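You operate a simulated robot arm through the tools that you are given. There is no shell and no other tool.

The job below is to be done with a simulated two-armed robot. You get a single attempt, and the scene is never put back.

JOB
Take the check cloth from the marble top and hang it over the handle of the oven door.

It is judged by the outcome, as a careful person would: the job done as asked, and still so three seconds after it is handed in. It fails if anything else is knocked over, pushed out of place, dropped, spilled or broken. Flat cloth is picked up by pressing the open fingertips on it (5 to 10 N) and closing them slowly along it; thin cloth reads only 2 to 8 mm in the jaws.

ROBOT AND FRAMES
Two 7-joint arms with two-finger parallel grippers on one trunk, on a base that moves. Base frame: it is fixed to the floor where the robot stands at the start and does not move with it; the origin is under the middle of the robot, x ahead of it, y to its left, z up. Readings come in m, rad, newtons and seconds.
The left shoulder is at the start at [0.05, 0.165, 1.055], the right one opposite. With the tool pointing down near the work surface each hand reaches from about 0.24 to 0.7 m from the robot's upright axis, wherever it stands, measured 20 degrees to its own side. Places, roughly: check cloth [3.8, 0.7, 0.9]. Payload 3.91 kg a hand.
Tool frame (each hand has its own): the origin (TCP) lies between the finger pads and is the grasp point; the fingertips stand 0.03 m ahead of it; z points along the fingers, y is the line along which they close. The gripper opens to 0.11 m. The fingers are 0.02 m wide and 0.01 m thick; the gripper's body (0.048 by 0.112 m) begins 0.055 m behind the TCP.
Orientation is told as [roll, pitch, yaw] about the base's x, y, z axes, in that order, counted from this pose: with the fingers straight down and closing along the base's y, the tool's x points along the base's -x, its y along +y and its z along -z.

CONTROLS
- The arms move only by the tool apply_moves. It takes "left_series", "right_series" or both (then of equal length, played together; a hand with none holds still); each is a list of rows, each a list of 7 numbers: the shift along the tool's x, y, z in units of 400 mm (1.0 is 400 mm), then the turn, a rotation vector about the tool's x, y, z in units of 45 degrees (1.0 is 45 degrees), then the gripper command, from -1 (shut) to 1 (fully open), values between in proportion. In form: [[tx, ty, tz, ax, ay, az, grip], ...]. A call has 1 to 20 rows; each row is the pose to reach, as a shift and turn from the pose commanded when the call began, along the tool's axes at that moment. A call with a number of a shift or a turn outside -1 to 1 is refused whole. A row lasts 0.2 s, in which the tool goes at most 0.05 m and 0.15 rad; a call with a longer step from one row to the next is refused whole, and so is a gripper value outside its range. A pose out of reach is approached as far as the arm can. The call stops where the force on the tool passes 40 N (or 10 N more than at its start, if that is more) or the arm is blocked; 0.2 s more then pass. Each finger travels about 0.045 m/s and halts on what it meets, pressing with about 25 N; the grip force reading is that of the motor and also rises with nothing between the fingers. The clock runs only during rows and for 0.2 s after the last one: add rows that repeat a pose to give the fingers time. The reply holds the time, the measured pose of the TCP, the force on the tool along the base axes, the opening and the grip force, in the units named above and with some noise, with the torque about the TCP (base axes, N m) and any sound that the robot's microphone picked up, and new pictures: "pictures" is both (left out), scene, wrist or none (wrist: the cameras of the hands that moved).
- Cameras (640 x 400 px; columns grow to the right, rows downward): "scene" is now at [0.1224, 0.0013, 1.2451]; the picture's right is [0.02, -1.00, 0.00], its down [-0.39, -0.01, -0.92] and it looks along [0.92, 0.02, -0.39] (base axes); focal length 269 px, centre (320, 200). "left" rides on the left gripper at [0.072, -0.017, -0.103] in its tool frame; the picture's right is [0.23, 0.97, 0.00], its down [-0.76, 0.18, -0.62] and it looks along [-0.61, 0.14, 0.78] (tool axes); focal length 222 px, centre (320, 200). "right" rides on the right gripper at [0.072, 0.017, -0.103] in its tool frame; the picture's right is [-0.23, 0.97, 0.00], its down [-0.76, -0.18, -0.62] and it looks along [-0.61, -0.14, 0.78] (tool axes); focal length 222 px, centre (320, 200).
- lift_body(by): slides the trunk up (or, below 0, down) by that many m; the arms and the scene camera ride with it, the base frame stays. It gives what a move gives, with no picture.
- roll_base(legs): drives the robot by 1 to 6 legs, each [ahead, left, turn to the left] in m, m and rad, along the robot's own axes; the way and the turn of a leg run together, so that a leg with both is an arc; at most 1.5 m and 3.142 rad a leg. The arms and the cameras ride along, it lands a little off, and it stops where it bumps. It gives what a move gives, and a new picture of the scene camera.
- head_to(pan, tilt): turns the head with the scene camera to pan (to the left, within 1.396 rad either way) and tilt (down, from -0.506 to 1.204), counted from straight ahead of the robot. It gives what a move gives, and a new picture of the scene camera.
- pixel_to_xyz(camera, pixels): for up to 12 pixels [column, row] of the newest picture of that camera ("zoom" is the newest enlarged one), the place [x, y, z] in the base frame of the surface seen there, good to about 0.002 m. The clock stands still meanwhile.
- inspect(camera, box): a new picture of the part [left, top, right, bottom] of that camera's present view, enlarged. The clock stands still meanwhile.
- close_job(): hands the job in; it is judged then, once.

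Leave the grippers open and the arms clear of the work at the hand-in unless told otherwise.

The tools are called after "Request:" by a JSON object that holds its "name" and its "arguments". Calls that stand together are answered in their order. apply_moves: Moves the arms, as the interface text tells. Its arguments: {"type":"object","properties":{"left_series":{"type":"array"},"right_series":{"type":"array"},"pictures":{"type":"string","enum":["both","scene","wrist","none"]}},"required":[]} The other tools are called the same way: lift_body (by) moves the trunk up or down; roll_base (legs) drives the base; head_to (pan, tilt) turns the head that bears the scene camera; pixel_to_xyz (camera, pixels) gives the place of the surface under pixels of a picture; inspect (camera, box) takes an enlarged picture of a part of a camera's view; close_job () hands the job in.

At the start:

```text
time: 0.0
left_ee_pos: [0.4818, 0.2112, 1.1101]
left_tcp_rot: [0.0, 0.001, 0.002]
left_contact_force: [-0.2, -0.3, 0.5]
left_moment: [0.0, 0.03, -0.01]
left_gripper_width: 0.1099
left_gripper_force: 0.0
right_ee_pos: [0.3311, -0.1201, 1.055]
right_tcp_rot: [0.002, 0.0, 0.0]
right_contact_force: [-0.9, -0.5, -0.2]
right_moment: [0.01, 0.03, 0.01]
right_gripper_width: 0.1101
right_gripper_force: 0.1
trunk travel left (down, up): [-0.275, 0.228]
robot x, y, heading: [0.0045, 0.0016, -0.003]
head pan, tilt (commanded): [0.017, 0.403]
```

scene: 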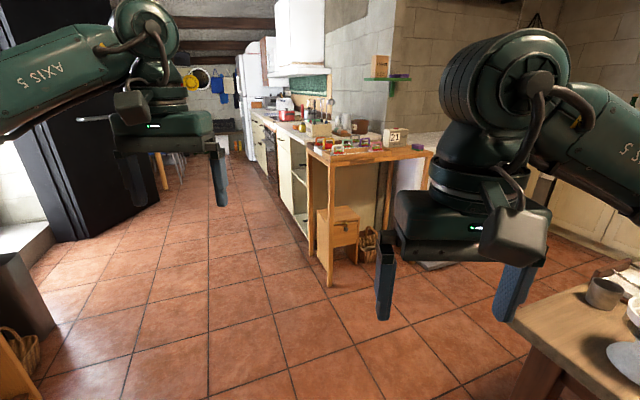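
right: 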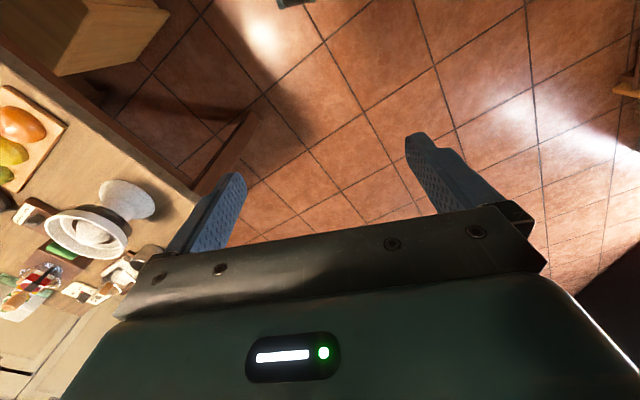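
left: 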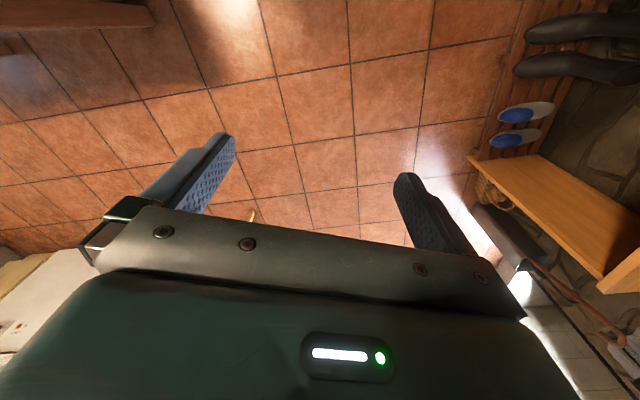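

I see a kitchen; a counter runs away from me in the middle of the picture (columns 250-430, rows 100-290). The cloth should be about 3.8 m ahead. I'll enlarge that region to look before driving.

Request:
{"name": "inspect", "arguments": {"camera": "scene", "box": [220, 70, 440, 290]}}

Request:
{"name": "pixel_to_xyz", "arguments": {"camera": "scene", "pixels": [[330, 285], [255, 110], [300, 235], [268, 180], [255, 155], [200, 300], [200, 170], [290, 115], [60, 220], [430, 155], [312, 150], [510, 325]]}}

```text
1.82 times, centred on (330, 180) of scene
```

zoom: 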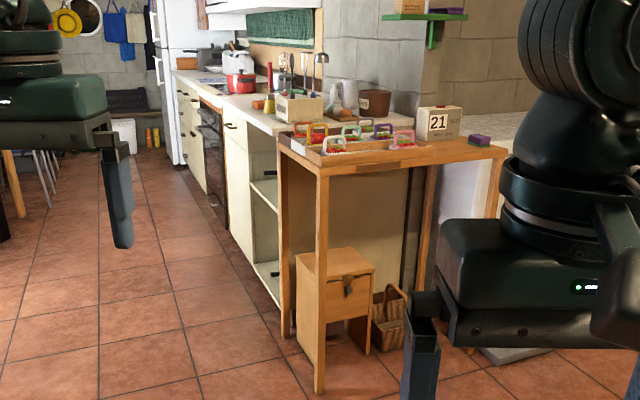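

```text
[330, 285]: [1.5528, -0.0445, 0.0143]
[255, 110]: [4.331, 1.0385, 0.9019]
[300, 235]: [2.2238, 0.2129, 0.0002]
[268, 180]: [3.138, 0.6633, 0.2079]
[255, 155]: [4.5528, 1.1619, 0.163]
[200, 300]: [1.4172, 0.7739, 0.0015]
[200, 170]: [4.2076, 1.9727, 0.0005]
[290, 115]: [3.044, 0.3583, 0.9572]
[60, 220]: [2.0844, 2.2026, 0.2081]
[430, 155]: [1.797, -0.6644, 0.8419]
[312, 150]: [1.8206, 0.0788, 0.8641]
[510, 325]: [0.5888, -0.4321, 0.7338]
```

The counter runs ahead and a bit to the left (its front face bears about 0.34 rad left), with the oven as the dark panel in it. I'll pan the head left to see what room the aisle has before driving.

Request:
{"name": "head_to", "arguments": {"pan": 0.6, "tilt": 0.4}}

```text
time: 1.0
left_ee_pos: [0.4819, 0.2107, 1.1093]
left_tcp_rot: [0.001, 0.0, 0.001]
left_contact_force: [0.2, 0.0, -0.3]
left_moment: [0.01, 0.02, 0.0]
left_gripper_width: 0.1101
left_gripper_force: 0.1
right_ee_pos: [0.3318, -0.1197, 1.053]
right_tcp_rot: [0.002, 0.002, 0.0]
right_contact_force: [-0.5, -0.6, -0.2]
right_moment: [-0.01, -0.01, -0.02]
right_gripper_width: 0.1101
right_gripper_force: 0.1
trunk travel left (down, up): [-0.275, 0.228]
robot x, y, heading: [0.0012, 0.0032, 0.002]
head pan, tilt (commanded): [0.6, 0.4]
```

scene: 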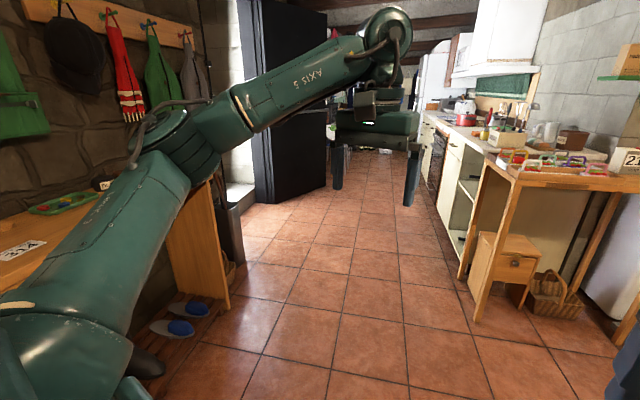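

The aisle is clear floor between the black door (bottom corner near column 325, row 190) and the counter. I'll measure the borders of the free floor.

Request:
{"name": "pixel_to_xyz", "arguments": {"camera": "scene", "pixels": [[275, 203], [323, 187], [345, 160], [232, 305], [240, 210], [460, 275], [430, 190], [445, 235], [380, 180], [400, 250], [330, 270], [395, 155]]}}

Request:
{"name": "inspect", "arguments": {"camera": "scene", "box": [320, 40, 600, 215]}}

```text
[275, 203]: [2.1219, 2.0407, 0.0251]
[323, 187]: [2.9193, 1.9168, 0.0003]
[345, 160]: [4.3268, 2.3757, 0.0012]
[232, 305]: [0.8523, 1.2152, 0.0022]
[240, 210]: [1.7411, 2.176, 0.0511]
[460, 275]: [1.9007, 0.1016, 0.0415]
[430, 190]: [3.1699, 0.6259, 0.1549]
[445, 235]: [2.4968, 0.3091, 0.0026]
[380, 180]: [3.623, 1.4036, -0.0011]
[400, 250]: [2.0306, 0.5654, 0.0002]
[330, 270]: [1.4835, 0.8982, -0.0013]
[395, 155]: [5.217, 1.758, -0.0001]
```

```text
2.29 times, centred on (460, 128) of scene
```

zoom: 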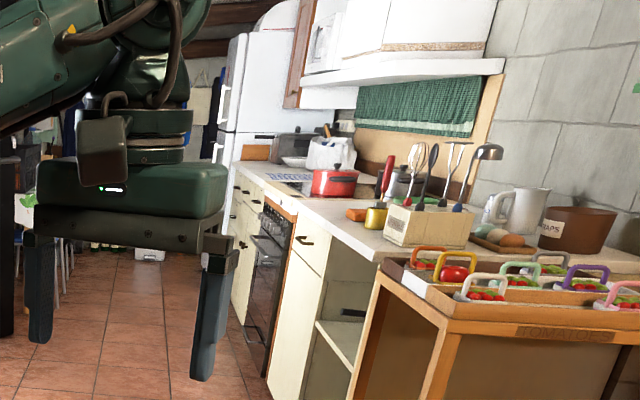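

The floor between the shelf on the left (about 0.85, 1.2), the table corner on the right (about 1.8, 0.08) and the door corner (2.92, 1.92) gives at least 0.7 m either side of a straight line to (2.6, 1.3). The blue-and-white check cloth shows at zoom (270, 177), left of the oven hob. I'll turn about 0.46 rad left and drive the first part.

Request:
{"name": "roll_base", "arguments": {"legs": [[0, 0, 0.46], [1.45, 0, 0]]}}

```text
time: 9.7
left_ee_pos: [1.6688, 1.0651, 1.1106]
left_tcp_rot: [-0.001, 0.001, 0.462]
left_contact_force: [-0.2, -0.1, 0.5]
left_moment: [0.02, -0.02, -0.01]
left_gripper_width: 0.1101
left_gripper_force: 0.0
right_ee_pos: [1.6806, 0.7004, 1.0545]
right_tcp_rot: [0.001, 0.0, 0.459]
right_contact_force: [0.1, 0.2, 0.8]
right_moment: [-0.03, -0.02, -0.02]
right_gripper_width: 0.11
right_gripper_force: 0.0
trunk travel left (down, up): [-0.275, 0.228]
robot x, y, heading: [1.3298, 0.6571, 0.464]
head pan, tilt (commanded): [0.6, 0.4]
```

scene: 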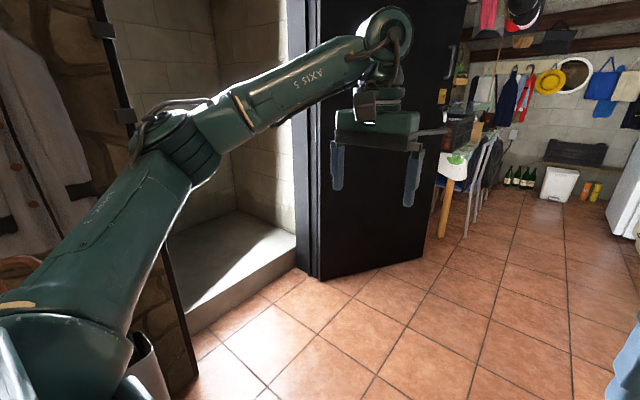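

I'm at (1.33, 0.66), heading 0.464, nothing touched. I'll point the head to the right to see the counter side.

Request:
{"name": "head_to", "arguments": {"pan": -0.3, "tilt": 0.4}}

```text
time: 10.9
left_ee_pos: [1.6687, 1.0652, 1.109]
left_tcp_rot: [0.0, 0.0, 0.464]
left_contact_force: [-0.7, 0.2, -0.1]
left_moment: [0.03, -0.02, 0.01]
left_gripper_width: 0.1101
left_gripper_force: 0.1
right_ee_pos: [1.6802, 0.7018, 1.0535]
right_tcp_rot: [0.001, 0.001, 0.46]
right_contact_force: [0.7, -1.0, -1.2]
right_moment: [0.0, 0.03, -0.03]
right_gripper_width: 0.11
right_gripper_force: 0.2
trunk travel left (down, up): [-0.275, 0.228]
robot x, y, heading: [1.327, 0.6623, 0.462]
head pan, tilt (commanded): [-0.3, 0.4]
```

scene: 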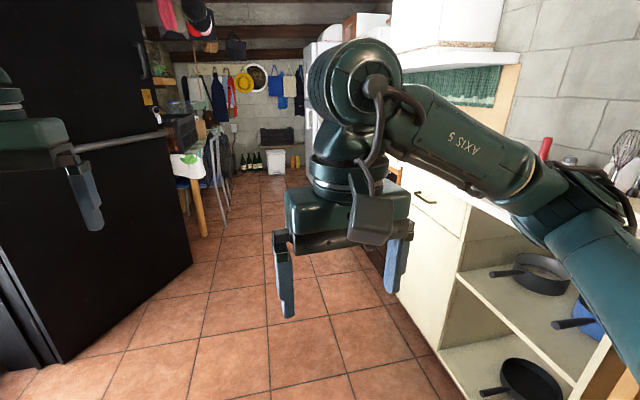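

The right arm sits near the open shelf with pans. I'll measure the arm's elbow, the shelf edge and the black door to check clearance.

Request:
{"name": "pixel_to_xyz", "arguments": {"camera": "scene", "pixels": [[590, 240], [545, 200], [460, 275], [445, 345], [400, 280], [425, 200], [190, 262], [60, 360], [180, 240], [240, 300], [545, 148], [625, 150]]}}

```text
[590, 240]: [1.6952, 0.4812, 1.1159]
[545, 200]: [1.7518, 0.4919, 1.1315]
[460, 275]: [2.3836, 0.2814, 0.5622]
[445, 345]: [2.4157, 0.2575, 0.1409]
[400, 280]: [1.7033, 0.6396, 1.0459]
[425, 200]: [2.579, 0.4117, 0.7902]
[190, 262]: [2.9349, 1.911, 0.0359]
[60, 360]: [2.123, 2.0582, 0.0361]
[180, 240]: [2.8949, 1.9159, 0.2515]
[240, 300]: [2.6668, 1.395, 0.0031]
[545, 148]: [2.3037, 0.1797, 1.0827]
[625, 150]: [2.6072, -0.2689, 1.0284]
```

The shelf front and door corner leave an aisle of about 1.3 m, and my elbows are within about 0.3 m of my path. I'll turn slightly right (0.1 rad) and drive 1.1 m along the aisle, with the head then turned to the counter.

Request:
{"name": "roll_base", "arguments": {"legs": [[0, 0, -0.1], [1.1, 0, 0]]}}

Request:
{"name": "head_to", "arguments": {"pan": -0.7, "tilt": 0.5}}

```text
time: 17.0
left_ee_pos: [2.7397, 1.4098, 1.11]
left_tcp_rot: [0.0, 0.002, 0.354]
left_contact_force: [-0.3, -0.1, -0.8]
left_moment: [-0.02, 0.02, 0.02]
left_gripper_width: 0.1099
left_gripper_force: 0.0
right_ee_pos: [2.7122, 1.047, 1.0545]
right_tcp_rot: [0.002, 0.001, 0.353]
right_contact_force: [-0.6, 0.6, -0.6]
right_moment: [0.01, 0.02, 0.01]
right_gripper_width: 0.1098
right_gripper_force: 0.0
trunk travel left (down, up): [-0.275, 0.228]
robot x, y, heading: [2.3615, 1.0446, 0.352]
head pan, tilt (commanded): [-0.3, 0.4]
```

scene: 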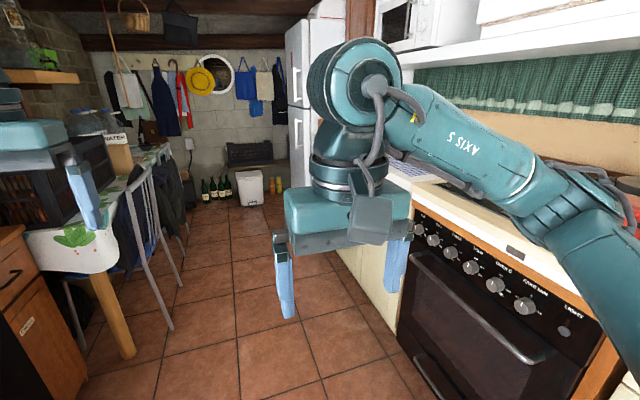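

```text
time: 17.9
left_ee_pos: [2.7382, 1.4093, 1.1104]
left_tcp_rot: [-0.001, -0.001, 0.354]
left_contact_force: [0.4, 0.1, -0.4]
left_moment: [-0.02, 0.01, 0.0]
left_gripper_width: 0.1098
left_gripper_force: 0.0
right_ee_pos: [2.7113, 1.047, 1.0544]
right_tcp_rot: [0.002, 0.0, 0.353]
right_contact_force: [0.3, -0.5, -0.7]
right_moment: [-0.02, -0.01, -0.01]
right_gripper_width: 0.11
right_gripper_force: 0.1
trunk travel left (down, up): [-0.275, 0.228]
robot x, y, heading: [2.3595, 1.0417, 0.354]
head pan, tilt (commanded): [-0.7, 0.499]
```

scene: 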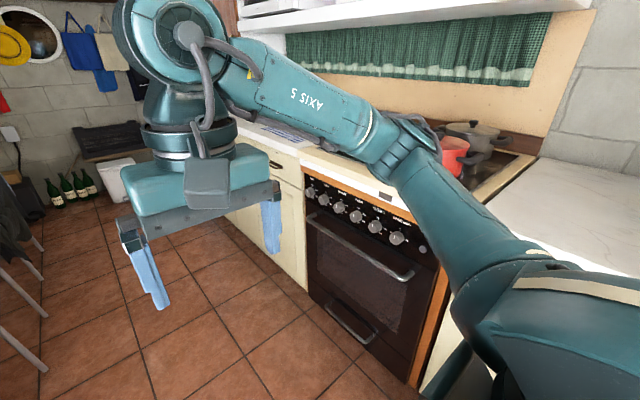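

I now see the oven with its long handle bar from (310, 217) to (412, 276), and the blue check cloth at about (285, 132) partly hidden by the arm. I'll measure the handle, the oven front and cloth.

Request:
{"name": "pixel_to_xyz", "arguments": {"camera": "scene", "pixels": [[311, 217], [330, 228], [360, 246], [390, 263], [411, 277], [330, 250], [380, 290], [285, 131], [300, 137], [270, 125], [280, 220], [300, 178]]}}

Request:
{"name": "inspect", "arguments": {"camera": "scene", "box": [230, 110, 470, 290]}}

```text
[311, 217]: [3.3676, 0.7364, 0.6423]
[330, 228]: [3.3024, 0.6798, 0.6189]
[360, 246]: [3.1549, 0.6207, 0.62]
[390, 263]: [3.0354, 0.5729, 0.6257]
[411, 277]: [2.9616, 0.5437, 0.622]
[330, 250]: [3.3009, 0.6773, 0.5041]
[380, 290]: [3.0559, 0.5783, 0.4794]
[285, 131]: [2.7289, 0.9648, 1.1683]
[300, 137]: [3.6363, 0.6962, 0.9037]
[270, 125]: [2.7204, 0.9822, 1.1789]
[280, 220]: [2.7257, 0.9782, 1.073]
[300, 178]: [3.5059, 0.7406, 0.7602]
```

```text
2.22 times, centred on (350, 200) of scene
```

zoom: 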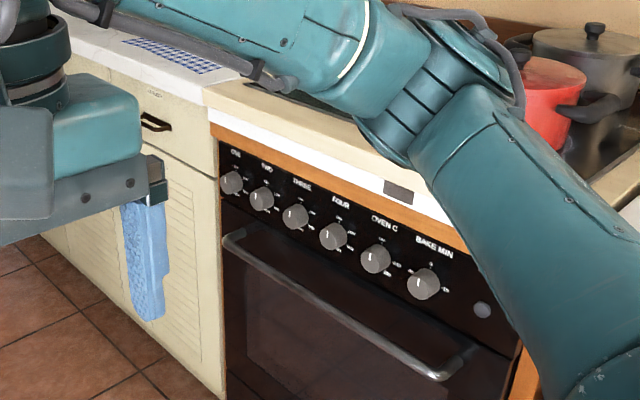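

The oven front runs along a bearing of about 0.385 rad, handle bar at z about 0.62-0.64, cloth at about (3.64-3.8, 0.7, 0.90). I need to drive on about 1.1 m along the aisle; first I'll look left to check the table and chairs on that side.

Request:
{"name": "head_to", "arguments": {"pan": 0.3, "tilt": 0.5}}

```text
time: 19.2
left_ee_pos: [2.7384, 1.4108, 1.1091]
left_tcp_rot: [0.001, 0.0, 0.356]
left_contact_force: [0.5, 0.8, 0.0]
left_moment: [-0.01, 0.01, 0.01]
left_gripper_width: 0.1099
left_gripper_force: 0.1
right_ee_pos: [2.7127, 1.0456, 1.0538]
right_tcp_rot: [0.003, -0.002, 0.352]
right_contact_force: [-0.3, 0.1, 0.1]
right_moment: [0.01, -0.01, -0.02]
right_gripper_width: 0.1099
right_gripper_force: 0.1
trunk travel left (down, up): [-0.275, 0.228]
robot x, y, heading: [2.3589, 1.0441, 0.351]
head pan, tilt (commanded): [0.3, 0.499]
```

scene: 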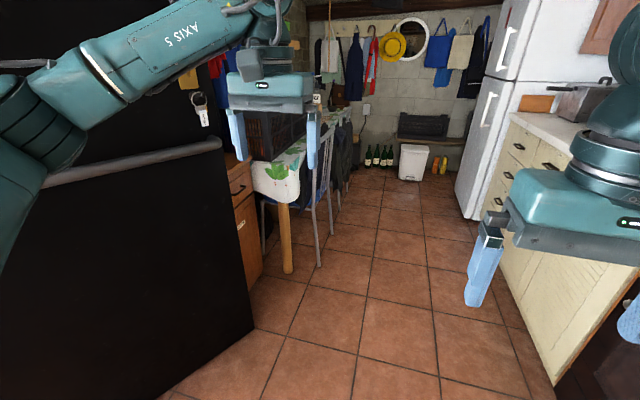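

The black door with a bar handle is close on my left. I'll measure the clearance of the left arm, the bar and the table and chair legs.

Request:
{"name": "pixel_to_xyz", "arguments": {"camera": "scene", "pixels": [[40, 110], [60, 160], [140, 165], [215, 146], [150, 250], [252, 330], [288, 268], [318, 262], [330, 205], [298, 185], [490, 215], [555, 380]]}}

```text
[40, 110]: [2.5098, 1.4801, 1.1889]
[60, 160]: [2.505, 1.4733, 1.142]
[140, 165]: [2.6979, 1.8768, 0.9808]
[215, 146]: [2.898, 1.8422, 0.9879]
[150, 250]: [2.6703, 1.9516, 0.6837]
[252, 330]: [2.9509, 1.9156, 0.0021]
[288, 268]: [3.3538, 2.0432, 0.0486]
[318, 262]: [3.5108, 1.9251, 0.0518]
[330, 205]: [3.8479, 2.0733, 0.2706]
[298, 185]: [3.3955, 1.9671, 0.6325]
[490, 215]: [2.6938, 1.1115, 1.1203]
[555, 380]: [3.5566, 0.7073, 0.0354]
```

The chair legs stand at about 0.47 m left of my line and the counter about 0.61 m right of it, so I'll steer slightly right. The next leg is a 0.08 rad right turn and 1.1 m ahead, staying mid-aisle.

Request:
{"name": "roll_base", "arguments": {"legs": [[0, 0, -0.08], [1.1, 0, 0]]}}

Request:
{"name": "head_to", "arguments": {"pan": -1.0, "tilt": 0.5}}

```text
time: 25.2
left_ee_pos: [3.7798, 1.7043, 1.1095]
left_tcp_rot: [0.001, -0.002, 0.316]
left_contact_force: [-0.3, -0.1, 0.5]
left_moment: [0.01, -0.01, 0.01]
left_gripper_width: 0.1097
left_gripper_force: 0.0
right_ee_pos: [3.7391, 1.3415, 1.054]
right_tcp_rot: [0.001, -0.001, 0.313]
right_contact_force: [0.4, 0.1, 0.1]
right_moment: [0.0, 0.0, 0.04]
right_gripper_width: 0.1099
right_gripper_force: 0.1
trunk travel left (down, up): [-0.275, 0.228]
robot x, y, heading: [3.392, 1.3559, 0.31]
head pan, tilt (commanded): [0.3, 0.499]
```

scene: 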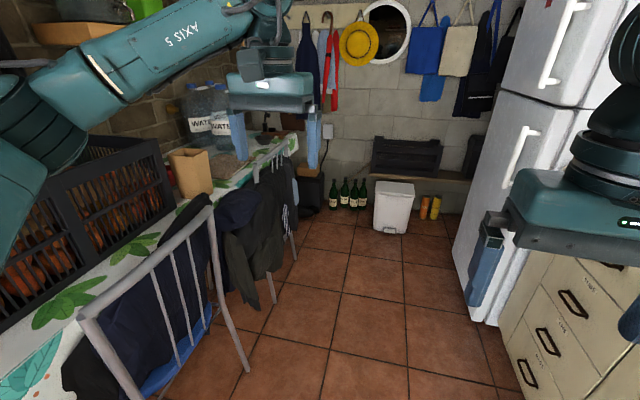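

```text
time: 26.6
left_ee_pos: [3.781, 1.7035, 1.1108]
left_tcp_rot: [-0.001, 0.001, 0.315]
left_contact_force: [0.5, -0.1, -0.4]
left_moment: [0.04, -0.03, 0.0]
left_gripper_width: 0.11
left_gripper_force: 0.0
right_ee_pos: [3.7394, 1.3418, 1.0543]
right_tcp_rot: [0.002, -0.001, 0.313]
right_contact_force: [0.1, -1.4, 0.3]
right_moment: [0.01, 0.02, -0.01]
right_gripper_width: 0.1098
right_gripper_force: 0.1
trunk travel left (down, up): [-0.275, 0.228]
robot x, y, heading: [3.3865, 1.3539, 0.312]
head pan, tilt (commanded): [-1.0, 0.499]
```

scene: 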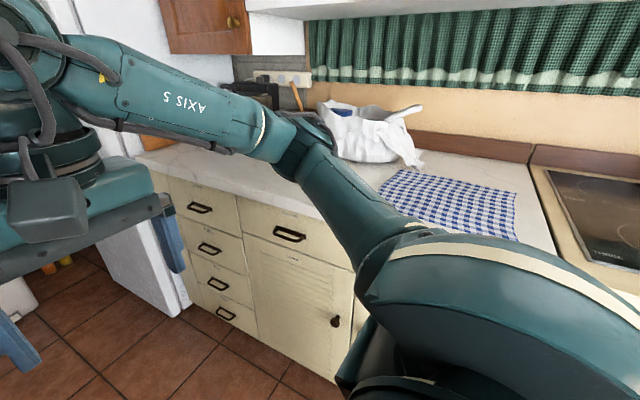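

The whole check cloth is now visible: corners about (397, 170), (515, 193), (517, 240), (378, 190). A white bag in a bowl stands behind its left corner at (365, 130). I'll measure the cloth and neighbours.

Request:
{"name": "pixel_to_xyz", "arguments": {"camera": "scene", "pixels": [[398, 172], [513, 194], [514, 238], [382, 190], [450, 200], [420, 215], [300, 200], [540, 200], [375, 155], [415, 160], [335, 380], [560, 270]]}}

Request:
{"name": "inspect", "arguments": {"camera": "scene", "box": [340, 120, 580, 270]}}

```text
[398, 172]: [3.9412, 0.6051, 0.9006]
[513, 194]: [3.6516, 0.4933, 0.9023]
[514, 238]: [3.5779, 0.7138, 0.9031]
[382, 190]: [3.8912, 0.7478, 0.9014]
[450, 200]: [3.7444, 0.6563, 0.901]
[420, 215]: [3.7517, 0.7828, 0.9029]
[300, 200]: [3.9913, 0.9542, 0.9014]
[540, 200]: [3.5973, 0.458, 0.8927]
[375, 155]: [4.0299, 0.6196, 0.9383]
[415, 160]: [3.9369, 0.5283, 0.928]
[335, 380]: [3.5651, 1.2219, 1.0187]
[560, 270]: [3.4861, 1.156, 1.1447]
```

```text
2.67 times, centred on (460, 195) of scene
```

zoom: 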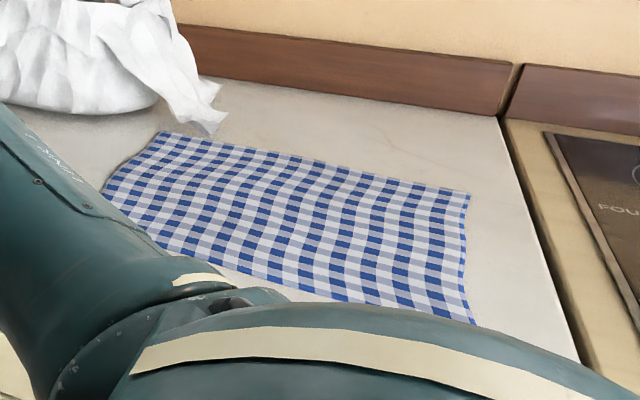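

The cloth is about 0.31 m along the counter by 0.235 m deep, flat at z 0.90, its front edge about 7 cm behind the counter edge. I'm in mid-aisle at its middle. I'll turn 1.50 rad to the right in place to face the counter; the hands swing at z above 1.0 and stay short of the counter edge.

Request:
{"name": "roll_base", "arguments": {"legs": [[0, 0, -1.498]]}}

Request:
{"name": "head_to", "arguments": {"pan": 0.0, "tilt": 0.75}}

```text
time: 30.8
left_ee_pos: [3.7535, 0.9768, 1.1094]
left_tcp_rot: [0.0, 0.0, -1.213]
left_contact_force: [-0.4, 0.2, -0.3]
left_moment: [0.01, 0.02, 0.03]
left_gripper_width: 0.11
left_gripper_force: 0.0
right_ee_pos: [3.391, 1.0007, 1.0553]
right_tcp_rot: [0.002, -0.001, -1.216]
right_contact_force: [-0.2, -0.4, 0.2]
right_moment: [-0.02, 0.01, 0.02]
right_gripper_width: 0.1097
right_gripper_force: 0.1
trunk travel left (down, up): [-0.275, 0.228]
robot x, y, heading: [3.3812, 1.3567, -1.214]
head pan, tilt (commanded): [-1.0, 0.499]
```

scene: 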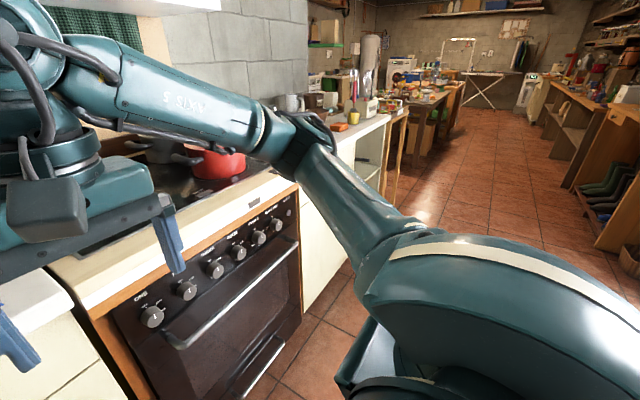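

```text
time: 32.0
left_ee_pos: [3.7538, 0.9763, 1.1082]
left_tcp_rot: [0.0, 0.0, -1.212]
left_contact_force: [-0.3, 0.2, 0.3]
left_moment: [-0.01, -0.03, 0.01]
left_gripper_width: 0.1099
left_gripper_force: 0.1
right_ee_pos: [3.391, 1.0018, 1.0546]
right_tcp_rot: [0.001, -0.001, -1.214]
right_contact_force: [-0.3, 0.2, -0.3]
right_moment: [-0.02, 0.02, -0.02]
right_gripper_width: 0.1099
right_gripper_force: 0.2
trunk travel left (down, up): [-0.275, 0.228]
robot x, y, heading: [3.3867, 1.3547, -1.214]
head pan, tilt (commanded): [0.0, 0.75]
```

scene: 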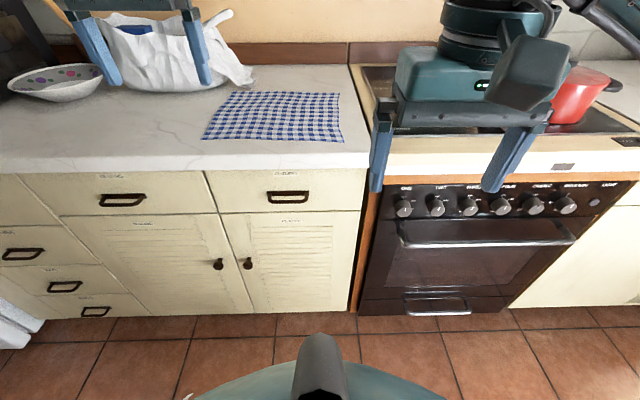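

Good frontal view: cloth corners at about (231, 92), (338, 94), (343, 141), (203, 138); oven handle bar from (402, 240) to (575, 238) with knobs above at row 205. I'll measure these.

Request:
{"name": "pixel_to_xyz", "arguments": {"camera": "scene", "pixels": [[231, 94], [336, 95], [341, 139], [206, 137], [410, 243], [440, 243], [488, 243], [535, 242], [570, 240], [404, 208], [470, 207], [488, 225]]}}

Request:
{"name": "inspect", "arguments": {"camera": "scene", "box": [360, 150, 620, 320]}}

Request:
{"name": "pixel_to_xyz", "arguments": {"camera": "scene", "pixels": [[320, 340], [320, 380], [260, 380], [270, 165], [270, 175], [440, 172], [488, 262], [488, 232], [404, 228], [573, 225], [400, 175], [270, 215]]}}

```text
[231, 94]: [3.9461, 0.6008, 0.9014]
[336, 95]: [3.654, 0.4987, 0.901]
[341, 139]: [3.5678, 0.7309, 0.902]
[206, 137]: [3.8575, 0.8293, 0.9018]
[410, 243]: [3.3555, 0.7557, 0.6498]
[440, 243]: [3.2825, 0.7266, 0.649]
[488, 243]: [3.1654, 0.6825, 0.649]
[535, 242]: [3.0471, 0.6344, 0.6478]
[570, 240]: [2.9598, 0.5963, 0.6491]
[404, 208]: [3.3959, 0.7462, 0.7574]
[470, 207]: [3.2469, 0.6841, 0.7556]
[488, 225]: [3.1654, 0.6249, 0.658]
```

```text
2.35 times, centred on (490, 235) of scene
```

zoom: 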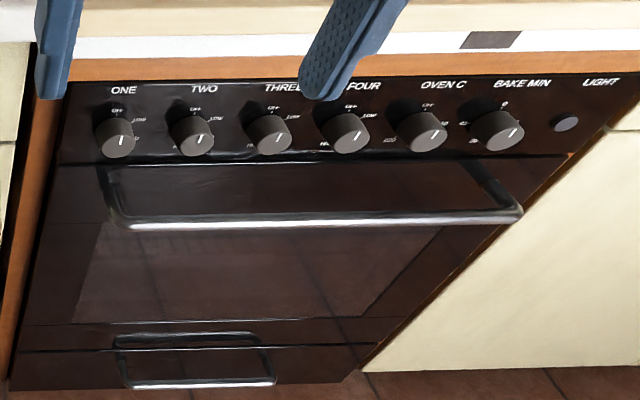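

```text
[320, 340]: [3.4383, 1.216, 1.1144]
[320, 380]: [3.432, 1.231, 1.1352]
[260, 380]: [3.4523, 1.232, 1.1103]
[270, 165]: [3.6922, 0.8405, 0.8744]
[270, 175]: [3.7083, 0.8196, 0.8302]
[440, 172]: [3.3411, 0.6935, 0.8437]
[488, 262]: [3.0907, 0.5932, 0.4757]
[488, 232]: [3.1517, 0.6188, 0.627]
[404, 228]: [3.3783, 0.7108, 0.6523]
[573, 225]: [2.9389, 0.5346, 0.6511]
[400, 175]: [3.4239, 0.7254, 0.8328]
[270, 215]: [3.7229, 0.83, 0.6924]
```

Handle bar is at z about 0.65, standing about 0.05 m off the oven door (gap behind it about 0.035 m), 0.43 m long; knobs stick out about 0.025 m at z 0.757. The plan: grip the cloth's front edge with both hands, lift, sidestep to the oven, feed the lower part behind the bar, then lay the top part over it. First I shift the base 0.08 m ahead and 0.083 m left, and straighten it by 0.027 rad, to centre on the cloth.

Request:
{"name": "roll_base", "arguments": {"legs": [[0.08, 0.083, 0.027]]}}

Request:
{"name": "inspect", "arguments": {"camera": "scene", "box": [200, 50, 440, 200]}}

```text
time: 33.4
left_ee_pos: [3.8686, 0.9405, 1.1089]
left_tcp_rot: [-0.002, -0.001, -1.191]
left_contact_force: [0.1, -0.3, 0.4]
left_moment: [0.01, -0.02, 0.0]
left_gripper_width: 0.1099
left_gripper_force: 0.1
right_ee_pos: [3.5033, 0.9591, 1.054]
right_tcp_rot: [0.0, 0.0, -1.192]
right_contact_force: [0.1, -0.2, 0.6]
right_moment: [0.0, 0.03, 0.02]
right_gripper_width: 0.1097
right_gripper_force: 0.0
trunk travel left (down, up): [-0.275, 0.228]
robot x, y, heading: [3.4935, 1.3133, -1.193]
head pan, tilt (commanded): [0.0, 0.75]
```

scene: 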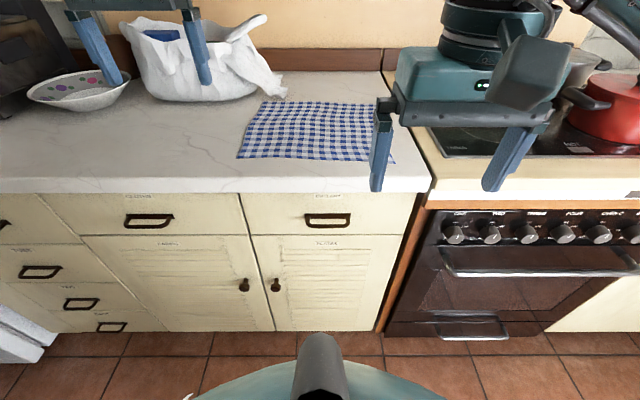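

```text
2.67 times, centred on (320, 125) of scene
```

zoom: 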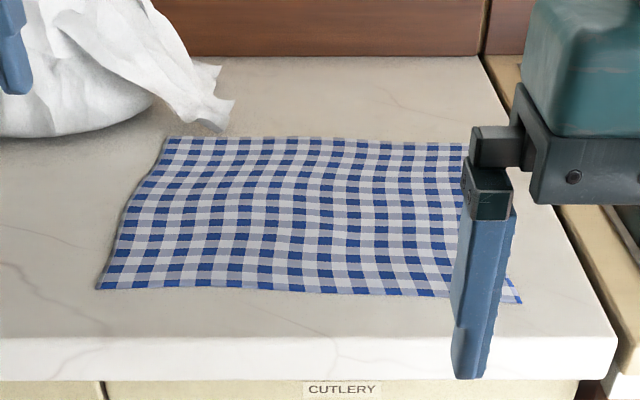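

The base landed at the cloth's middle. In the enlarged picture, the cloth's front edge runs from (100, 289) to (520, 302). I'll read exact places along that edge and on the marble.

Request:
{"name": "pixel_to_xyz", "arguments": {"camera": "zoom", "pixels": [[102, 286], [180, 286], [340, 290], [425, 296], [516, 299], [135, 210], [220, 250], [400, 250], [300, 330], [170, 140], [455, 148], [50, 260]]}}

```text
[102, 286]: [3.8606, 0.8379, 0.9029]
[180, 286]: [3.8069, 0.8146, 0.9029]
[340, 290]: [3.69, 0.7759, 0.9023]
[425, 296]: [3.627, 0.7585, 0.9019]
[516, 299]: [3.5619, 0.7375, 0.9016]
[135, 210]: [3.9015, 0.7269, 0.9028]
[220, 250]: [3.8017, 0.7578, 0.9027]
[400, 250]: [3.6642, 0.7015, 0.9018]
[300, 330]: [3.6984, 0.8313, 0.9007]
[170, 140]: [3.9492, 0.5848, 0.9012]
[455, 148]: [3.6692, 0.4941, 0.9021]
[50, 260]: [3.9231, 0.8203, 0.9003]
```

The cloth measures about 0.315 by 0.268 m; its front edge runs from (3.562, 0.738) to (3.861, 0.838), bearing 0.324 rad. I'll bring both hands above that edge, each 5 cm in from a front corner and 18 mm behind the edge, at TCP z 1.00, turned 0.055 rad to line up with the edge, jaws narrowed to 60 mm.

Request:
{"name": "apply_moves", "arguments": {"left_series": [[-0.0384, -0.0344, 0.0389, 0, 0, 0.01, 0.6], [-0.0768, -0.0688, 0.0778, 0, 0, 0.02, 0.3], [-0.1152, -0.1032, 0.1167, 0, 0, 0.03, 0.0909], [-0.1536, -0.1376, 0.1555, 0, 0, 0.04, 0.0909], [-0.192, -0.172, 0.1944, 0, 0, 0.05, 0.0909], [-0.2304, -0.2064, 0.2333, 0, 0, 0.06, 0.0909], [-0.2688, -0.2408, 0.2722, 0, 0, 0.07, 0.0909], [-0.2688, -0.2408, 0.2722, 0, 0, 0.07, 0.0909]], "right_series": [[-0.0887, 0.0081, 0.0193, 0, 0, 0.01, 0.6], [-0.1774, 0.0161, 0.0386, 0, 0, 0.02, 0.3], [-0.2661, 0.0242, 0.0579, 0, 0, 0.03, 0.0909], [-0.3547, 0.0323, 0.0771, 0, 0, 0.04, 0.0909], [-0.4434, 0.0404, 0.0964, 0, 0, 0.05, 0.0909], [-0.5321, 0.0484, 0.1157, 0, 0, 0.06, 0.0909], [-0.6208, 0.0565, 0.135, 0, 0, 0.07, 0.0909], [-0.6208, 0.0565, 0.135, 0, 0, 0.07, 0.0909]], "pictures": "both"}}

```text
time: 35.2
left_ee_pos: [3.8165, 0.8036, 1.0009]
left_tcp_rot: [-0.001, 0.0, -1.246]
left_contact_force: [0.9, 0.4, 0.2]
left_moment: [-0.02, 0.0, 0.0]
left_gripper_width: 0.0601
left_gripper_force: 0.1
right_ee_pos: [3.6165, 0.7342, 1.0012]
right_tcp_rot: [0.001, -0.002, -1.246]
right_contact_force: [-0.1, 0.2, -0.1]
right_moment: [-0.02, -0.01, 0.01]
right_gripper_width: 0.06
right_gripper_force: 0.1
trunk travel left (down, up): [-0.275, 0.228]
robot x, y, heading: [3.4932, 1.3121, -1.193]
head pan, tilt (commanded): [0.0, 0.75]
```

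scene: 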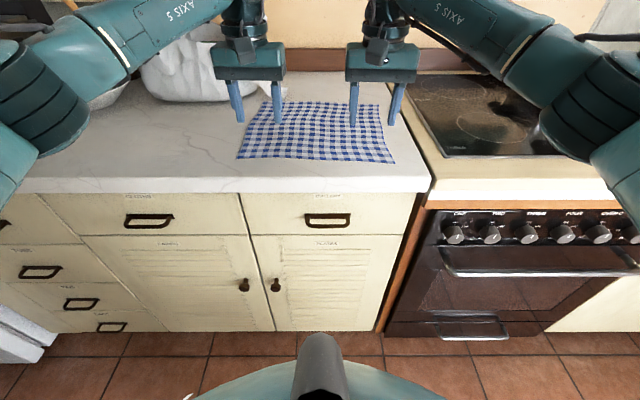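
right: 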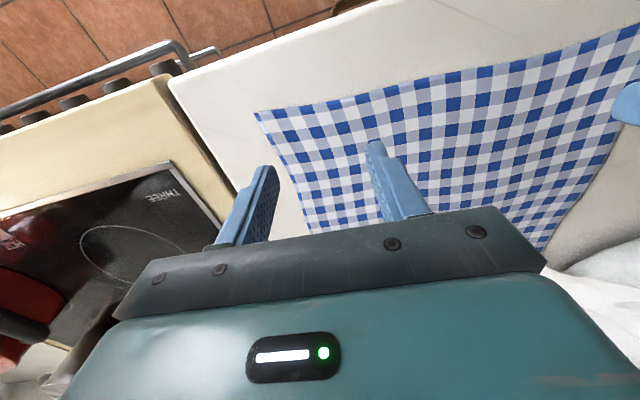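
left: 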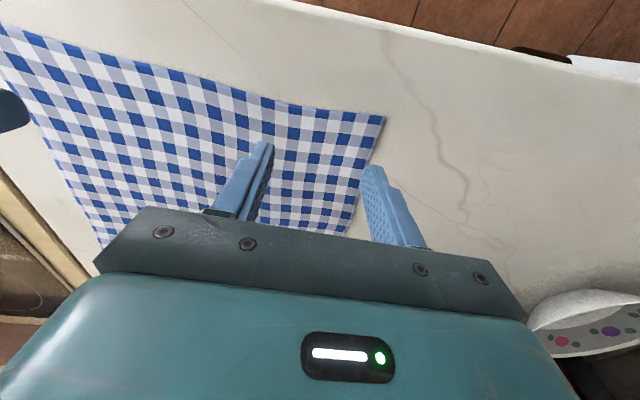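

Both hands are right over the targets (TCPs about 5 cm in from the corners and 19-20 mm behind the edge), jaws at 60 mm. Next I lower both to TCP z 0.935, just above contact.

Request:
{"name": "apply_moves", "arguments": {"left_series": [[0, 0, 0.055, 0, 0, 0, 0.0909], [0, 0, 0.11, 0, 0, 0, 0.0909], [0, 0, 0.1625, 0, 0, 0, 0.0909], [0, 0, 0.1625, 0, 0, 0, 0.0909]], "right_series": [[0, 0, 0.055, 0, 0, 0, 0.0909], [0, 0, 0.11, 0, 0, 0, 0.0909], [0, 0, 0.1625, 0, 0, 0, 0.0909], [0, 0, 0.1625, 0, 0, 0, 0.0909]], "pictures": "wrist"}}

```text
time: 36.2
left_ee_pos: [3.8189, 0.8066, 0.9361]
left_tcp_rot: [-0.001, 0.0, -1.246]
left_contact_force: [0.2, -0.4, -0.4]
left_moment: [0.0, -0.02, 0.02]
left_gripper_width: 0.06
left_gripper_force: 0.1
right_ee_pos: [3.6181, 0.7379, 0.9345]
right_tcp_rot: [0.002, -0.001, -1.247]
right_contact_force: [-1.0, -0.8, -0.2]
right_moment: [-0.02, 0.03, 0.0]
right_gripper_width: 0.0599
right_gripper_force: 0.1
trunk travel left (down, up): [-0.275, 0.228]
robot x, y, heading: [3.4941, 1.3069, -1.192]
head pan, tilt (commanded): [0.0, 0.75]
```

right: 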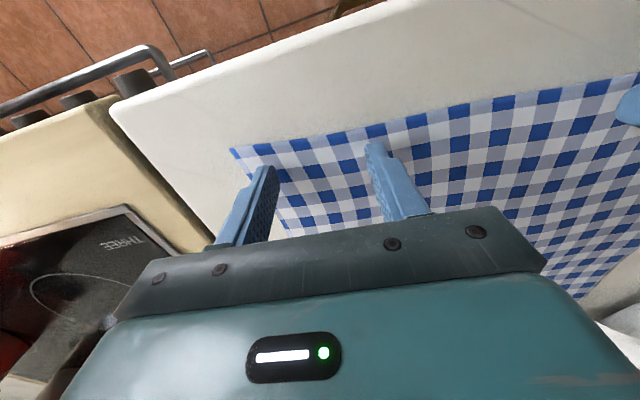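
left: 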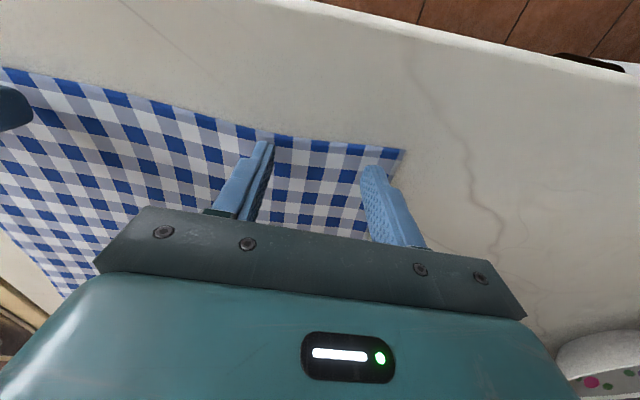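

Fingertips stand just above the cloth, both fingers of each hand inside its outline. I'll go down 4 mm and read the force.

Request:
{"name": "apply_moves", "arguments": {"left_series": [[0, 0, 0.005, 0, 0, 0, 0.0909], [0, 0, 0.01, 0, 0, 0, 0.0909], [0, 0, 0.01, 0, 0, 0, 0.0909]], "right_series": [[0, 0, 0.005, 0, 0, 0, 0.0909], [0, 0, 0.01, 0, 0, 0, 0.0909], [0, 0, 0.01, 0, 0, 0, 0.0909]], "pictures": "none"}}

```text
time: 37.0
left_ee_pos: [3.8189, 0.8066, 0.9318]
left_tcp_rot: [0.0, -0.001, -1.247]
left_contact_force: [0.1, 0.2, -0.7]
left_moment: [-0.02, 0.02, -0.01]
left_gripper_width: 0.0598
left_gripper_force: 0.0
right_ee_pos: [3.6181, 0.737, 0.9328]
right_tcp_rot: [0.001, -0.004, -1.247]
right_contact_force: [1.2, -1.8, 8.0]
right_moment: [-0.07, 0.1, 0.03]
right_gripper_width: 0.0599
right_gripper_force: 0.0
trunk travel left (down, up): [-0.275, 0.228]
robot x, y, heading: [3.4972, 1.3104, -1.188]
head pan, tilt (commanded): [0.0, 0.75]
```

The right hand reads 8 N, good; the left isn't touching yet. I'll lower the left 2 mm more and hold the right.

Request:
{"name": "apply_moves", "arguments": {"left_series": [[0, 0, 0.0025, 0, 0, 0, 0.0909], [0, 0, 0.005, 0, 0, 0, 0.0909], [0, 0, 0.005, 0, 0, 0, 0.0909]], "pictures": "none"}}

```text
time: 37.8
left_ee_pos: [3.8176, 0.8054, 0.9321]
left_tcp_rot: [0.0, -0.003, -1.247]
left_contact_force: [1.3, 0.0, 7.2]
left_moment: [0.05, -0.11, 0.01]
left_gripper_width: 0.0599
left_gripper_force: 0.1
right_ee_pos: [3.6164, 0.7376, 0.9319]
right_tcp_rot: [0.0, -0.002, -1.248]
right_contact_force: [1.4, -1.7, 10.6]
right_moment: [-0.07, 0.18, 0.03]
right_gripper_width: 0.0599
right_gripper_force: 0.0
trunk travel left (down, up): [-0.275, 0.228]
robot x, y, heading: [3.492, 1.3149, -1.193]
head pan, tilt (commanded): [0.0, 0.75]
```

Both hands press now (7 N and 10.6 N). I'll ease the right by 0.4 mm and close both jaws slowly over 3 s, each hand drifting 30 mm inward so that its inner finger stands still and the cloth between the hands isn't stretched.

Request:
{"name": "apply_moves", "arguments": {"left_series": [[0, -0.005, 0, 0, 0, 0, 0.0182], [0, -0.01, 0, 0, 0, 0, -0.0545], [0, -0.015, 0, 0, 0, 0, -0.1273], [0, -0.02, 0, 0, 0, 0, -0.2], [0, -0.025, 0, 0, 0, 0, -0.2727], [0, -0.03, 0, 0, 0, 0, -0.3455], [0, -0.035, 0, 0, 0, 0, -0.4182], [0, -0.04, 0, 0, 0, 0, -0.4909], [0, -0.045, 0, 0, 0, 0, -0.5636], [0, -0.05, 0, 0, 0, 0, -0.6364], [0, -0.055, 0, 0, 0, 0, -0.7091], [0, -0.06, 0, 0, 0, 0, -0.7818], [0, -0.065, 0, 0, 0, 0, -0.8545], [0, -0.07, 0, 0, 0, 0, -0.9273], [0, -0.075, 0, 0, 0, 0, -1], [0, -0.075, 0, 0, 0, 0, -1], [0, -0.075, 0, 0, 0, 0, -1], [0, -0.075, 0, 0, 0, 0, -1]], "right_series": [[0, 0.005, -0.001, 0, 0, 0, 0.0182], [0, 0.01, -0.001, 0, 0, 0, -0.0545], [0, 0.015, -0.001, 0, 0, 0, -0.1273], [0, 0.02, -0.001, 0, 0, 0, -0.2], [0, 0.025, -0.001, 0, 0, 0, -0.2727], [0, 0.03, -0.001, 0, 0, 0, -0.3455], [0, 0.035, -0.001, 0, 0, 0, -0.4182], [0, 0.04, -0.001, 0, 0, 0, -0.4909], [0, 0.045, -0.001, 0, 0, 0, -0.5636], [0, 0.05, -0.001, 0, 0, 0, -0.6364], [0, 0.055, -0.001, 0, 0, 0, -0.7091], [0, 0.06, -0.001, 0, 0, 0, -0.7818], [0, 0.065, -0.001, 0, 0, 0, -0.8545], [0, 0.07, -0.001, 0, 0, 0, -0.9273], [0, 0.075, -0.001, 0, 0, 0, -1], [0, 0.075, -0.001, 0, 0, 0, -1], [0, 0.075, -0.001, 0, 0, 0, -1], [0, 0.075, -0.001, 0, 0, 0, -1]], "pictures": "both"}}

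```text
time: 41.6
left_ee_pos: [3.7884, 0.7962, 0.932]
left_tcp_rot: [0.001, -0.001, -1.244]
left_contact_force: [3.7, 1.1, 14.3]
left_moment: [0.04, -0.09, 0.01]
left_gripper_width: 0.0028
left_gripper_force: 25.0
right_ee_pos: [3.6456, 0.7454, 0.9326]
right_tcp_rot: [0.002, -0.002, -1.247]
right_contact_force: [-0.8, -0.7, 0.5]
right_moment: [-0.05, 0.01, -0.04]
right_gripper_width: 0.0026
right_gripper_force: 24.7
trunk travel left (down, up): [-0.275, 0.228]
robot x, y, heading: [3.4946, 1.3118, -1.193]
head pan, tilt (commanded): [0.0, 0.75]
```

scene: 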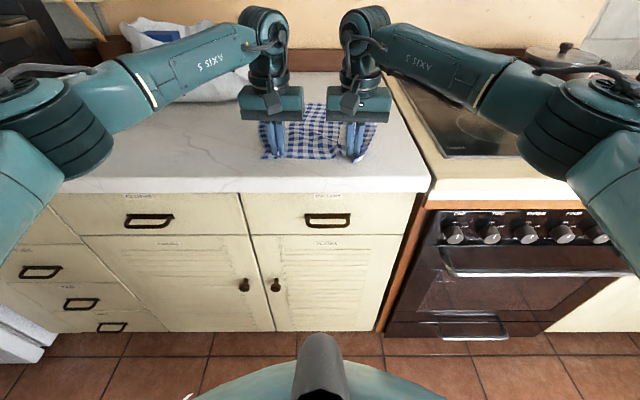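
right: 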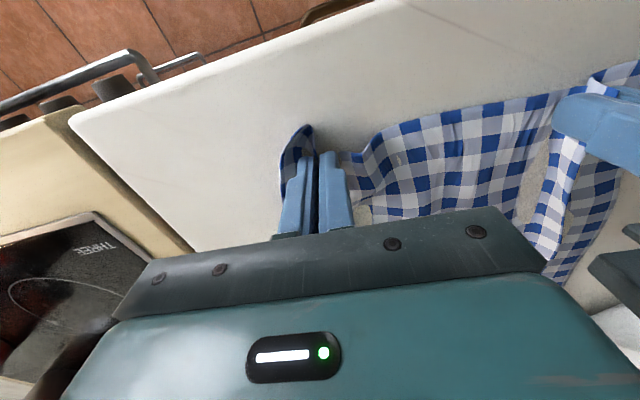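
left: 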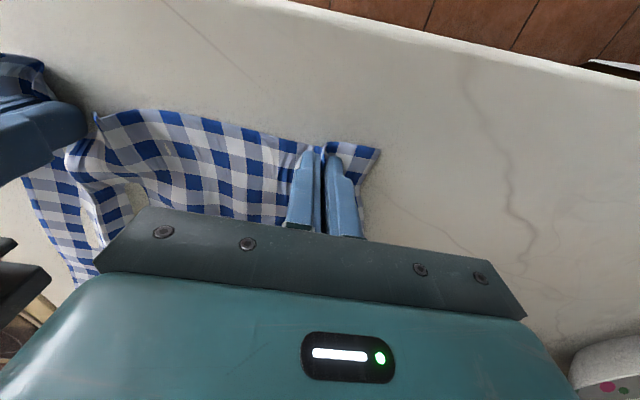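

Both jaws read 2.6-2.8 mm with 25 N, and the wrist views show cloth pinched in each. I'll lift both hands 8 cm slowly to check the grip.

Request:
{"name": "apply_moves", "arguments": {"left_series": [[0, 0, -0.025, 0, 0, 0, -1], [0, 0, -0.05, 0, 0, 0, -1], [0, 0, -0.075, 0, 0, 0, -1], [0, 0, -0.1, 0, 0, 0, -1], [0, 0, -0.125, 0, 0, 0, -1], [0, 0, -0.15, 0, 0, 0, -1], [0, 0, -0.175, 0, 0, 0, -1], [0, 0, -0.2, 0, 0, 0, -1]], "right_series": [[0, 0, -0.025, 0, 0, 0, -1], [0, 0, -0.05, 0, 0, 0, -1], [0, 0, -0.075, 0, 0, 0, -1], [0, 0, -0.1, 0, 0, 0, -1], [0, 0, -0.125, 0, 0, 0, -1], [0, 0, -0.15, 0, 0, 0, -1], [0, 0, -0.175, 0, 0, 0, -1], [0, 0, -0.2, 0, 0, 0, -1]], "pictures": "both"}}

```text
time: 43.4
left_ee_pos: [3.79, 0.7949, 1.0105]
left_tcp_rot: [0.0, -0.002, -1.246]
left_contact_force: [-0.8, -0.3, -0.1]
left_moment: [0.01, -0.01, 0.03]
left_gripper_width: 0.0024
left_gripper_force: 24.7
right_ee_pos: [3.6463, 0.7478, 1.0128]
right_tcp_rot: [0.001, 0.0, -1.25]
right_contact_force: [-1.0, -0.3, -0.8]
right_moment: [0.03, -0.06, -0.04]
right_gripper_width: 0.0025
right_gripper_force: 25.7
trunk travel left (down, up): [-0.275, 0.228]
robot x, y, heading: [3.4968, 1.3068, -1.193]
head pan, tilt (commanded): [0.0, 0.75]
```

scene: 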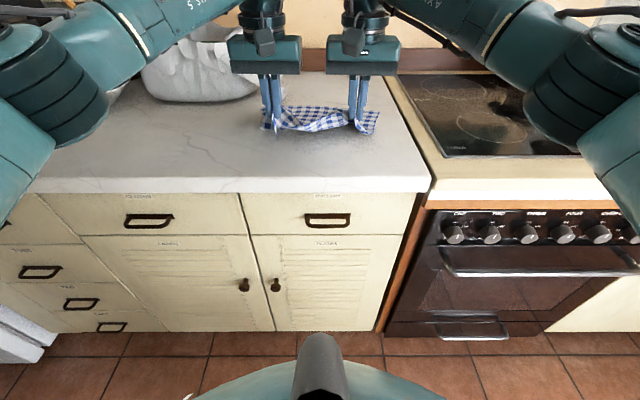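
right: 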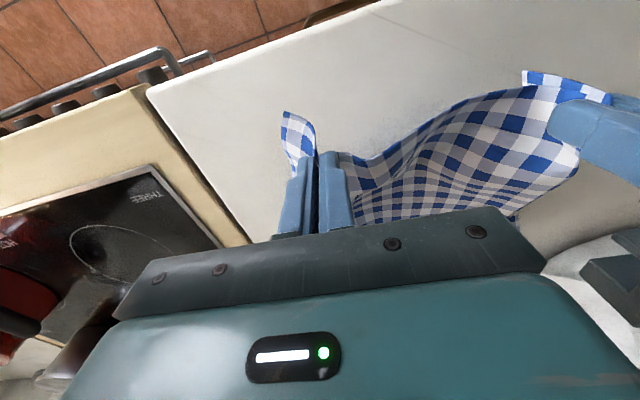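
left: 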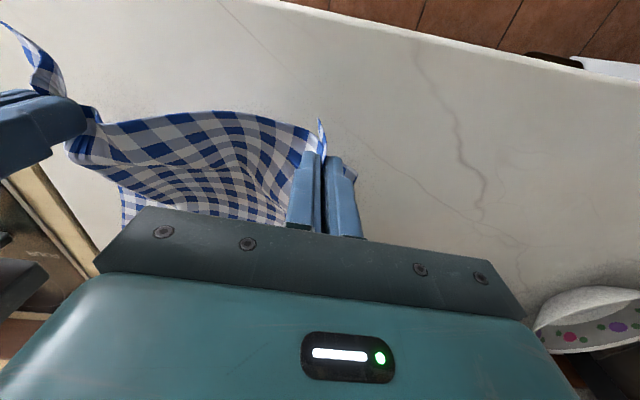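

Both hands hold the front edge. I'll raise them another 0.20 m so the cloth hangs clear of the marble.

Request:
{"name": "apply_moves", "arguments": {"left_series": [[0, 0, -0.05, 0, 0, 0, -1], [0, 0, -0.1, 0, 0, 0, -1], [0, 0, -0.15, 0, 0, 0, -1], [0, 0, -0.2, 0, 0, 0, -1], [0, 0, -0.25, 0, 0, 0, -1], [0, 0, -0.3, 0, 0, 0, -1], [0, 0, -0.35, 0, 0, 0, -1], [0, 0, -0.4, 0, 0, 0, -1], [0, 0, -0.45, 0, 0, 0, -1], [0, 0, -0.5, 0, 0, 0, -1], [0, 0, -0.5, 0, 0, 0, -1]], "right_series": [[0, 0, -0.05, 0, 0, 0, -1], [0, 0, -0.1, 0, 0, 0, -1], [0, 0, -0.15, 0, 0, 0, -1], [0, 0, -0.2, 0, 0, 0, -1], [0, 0, -0.25, 0, 0, 0, -1], [0, 0, -0.3, 0, 0, 0, -1], [0, 0, -0.35, 0, 0, 0, -1], [0, 0, -0.4, 0, 0, 0, -1], [0, 0, -0.45, 0, 0, 0, -1], [0, 0, -0.5, 0, 0, 0, -1], [0, 0, -0.5, 0, 0, 0, -1]], "pictures": "both"}}

```text
time: 45.8
left_ee_pos: [3.7763, 0.8365, 1.1848]
left_tcp_rot: [-0.001, 0.0, -1.243]
left_contact_force: [-0.1, 0.2, -0.4]
left_moment: [0.02, -0.04, 0.02]
left_gripper_width: 0.0028
left_gripper_force: 25.1
left hand out of reach, approached as far as the arm can: row 6, 7, 8, 9, 10, 11
right_ee_pos: [3.6418, 0.7597, 1.1468]
right_tcp_rot: [0.002, -0.002, -1.246]
right_contact_force: [-0.1, 0.0, -1.6]
right_moment: [-0.01, 0.05, -0.03]
right_gripper_width: 0.0024
right_gripper_force: 25.6
right hand out of reach, approached as far as the arm can: row 7, 8, 9, 10, 11
trunk travel left (down, up): [-0.275, 0.228]
robot x, y, heading: [3.4963, 1.3113, -1.194]
head pan, tilt (commanded): [0.0, 0.75]
```

scene: 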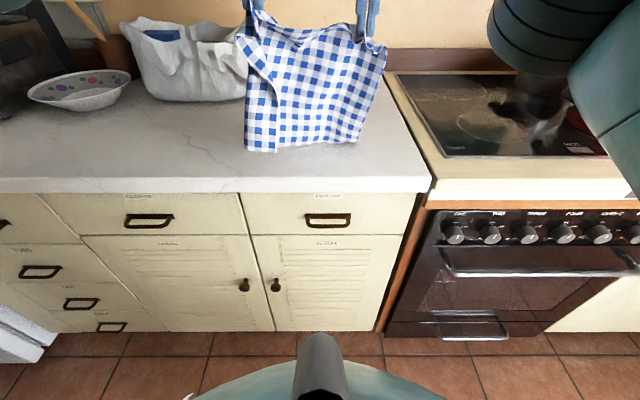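
right: 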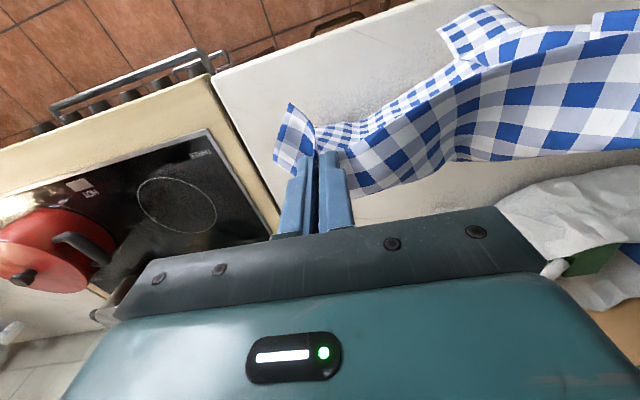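
left: 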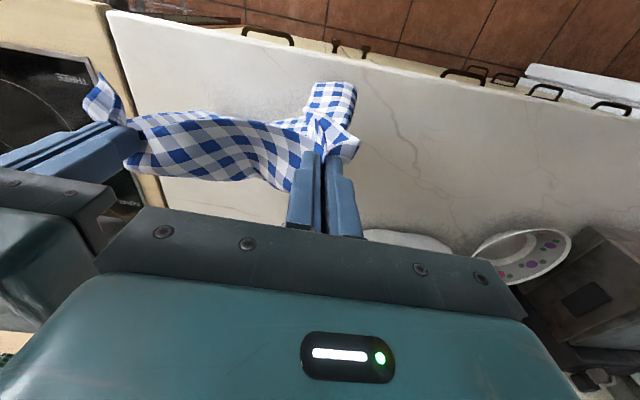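

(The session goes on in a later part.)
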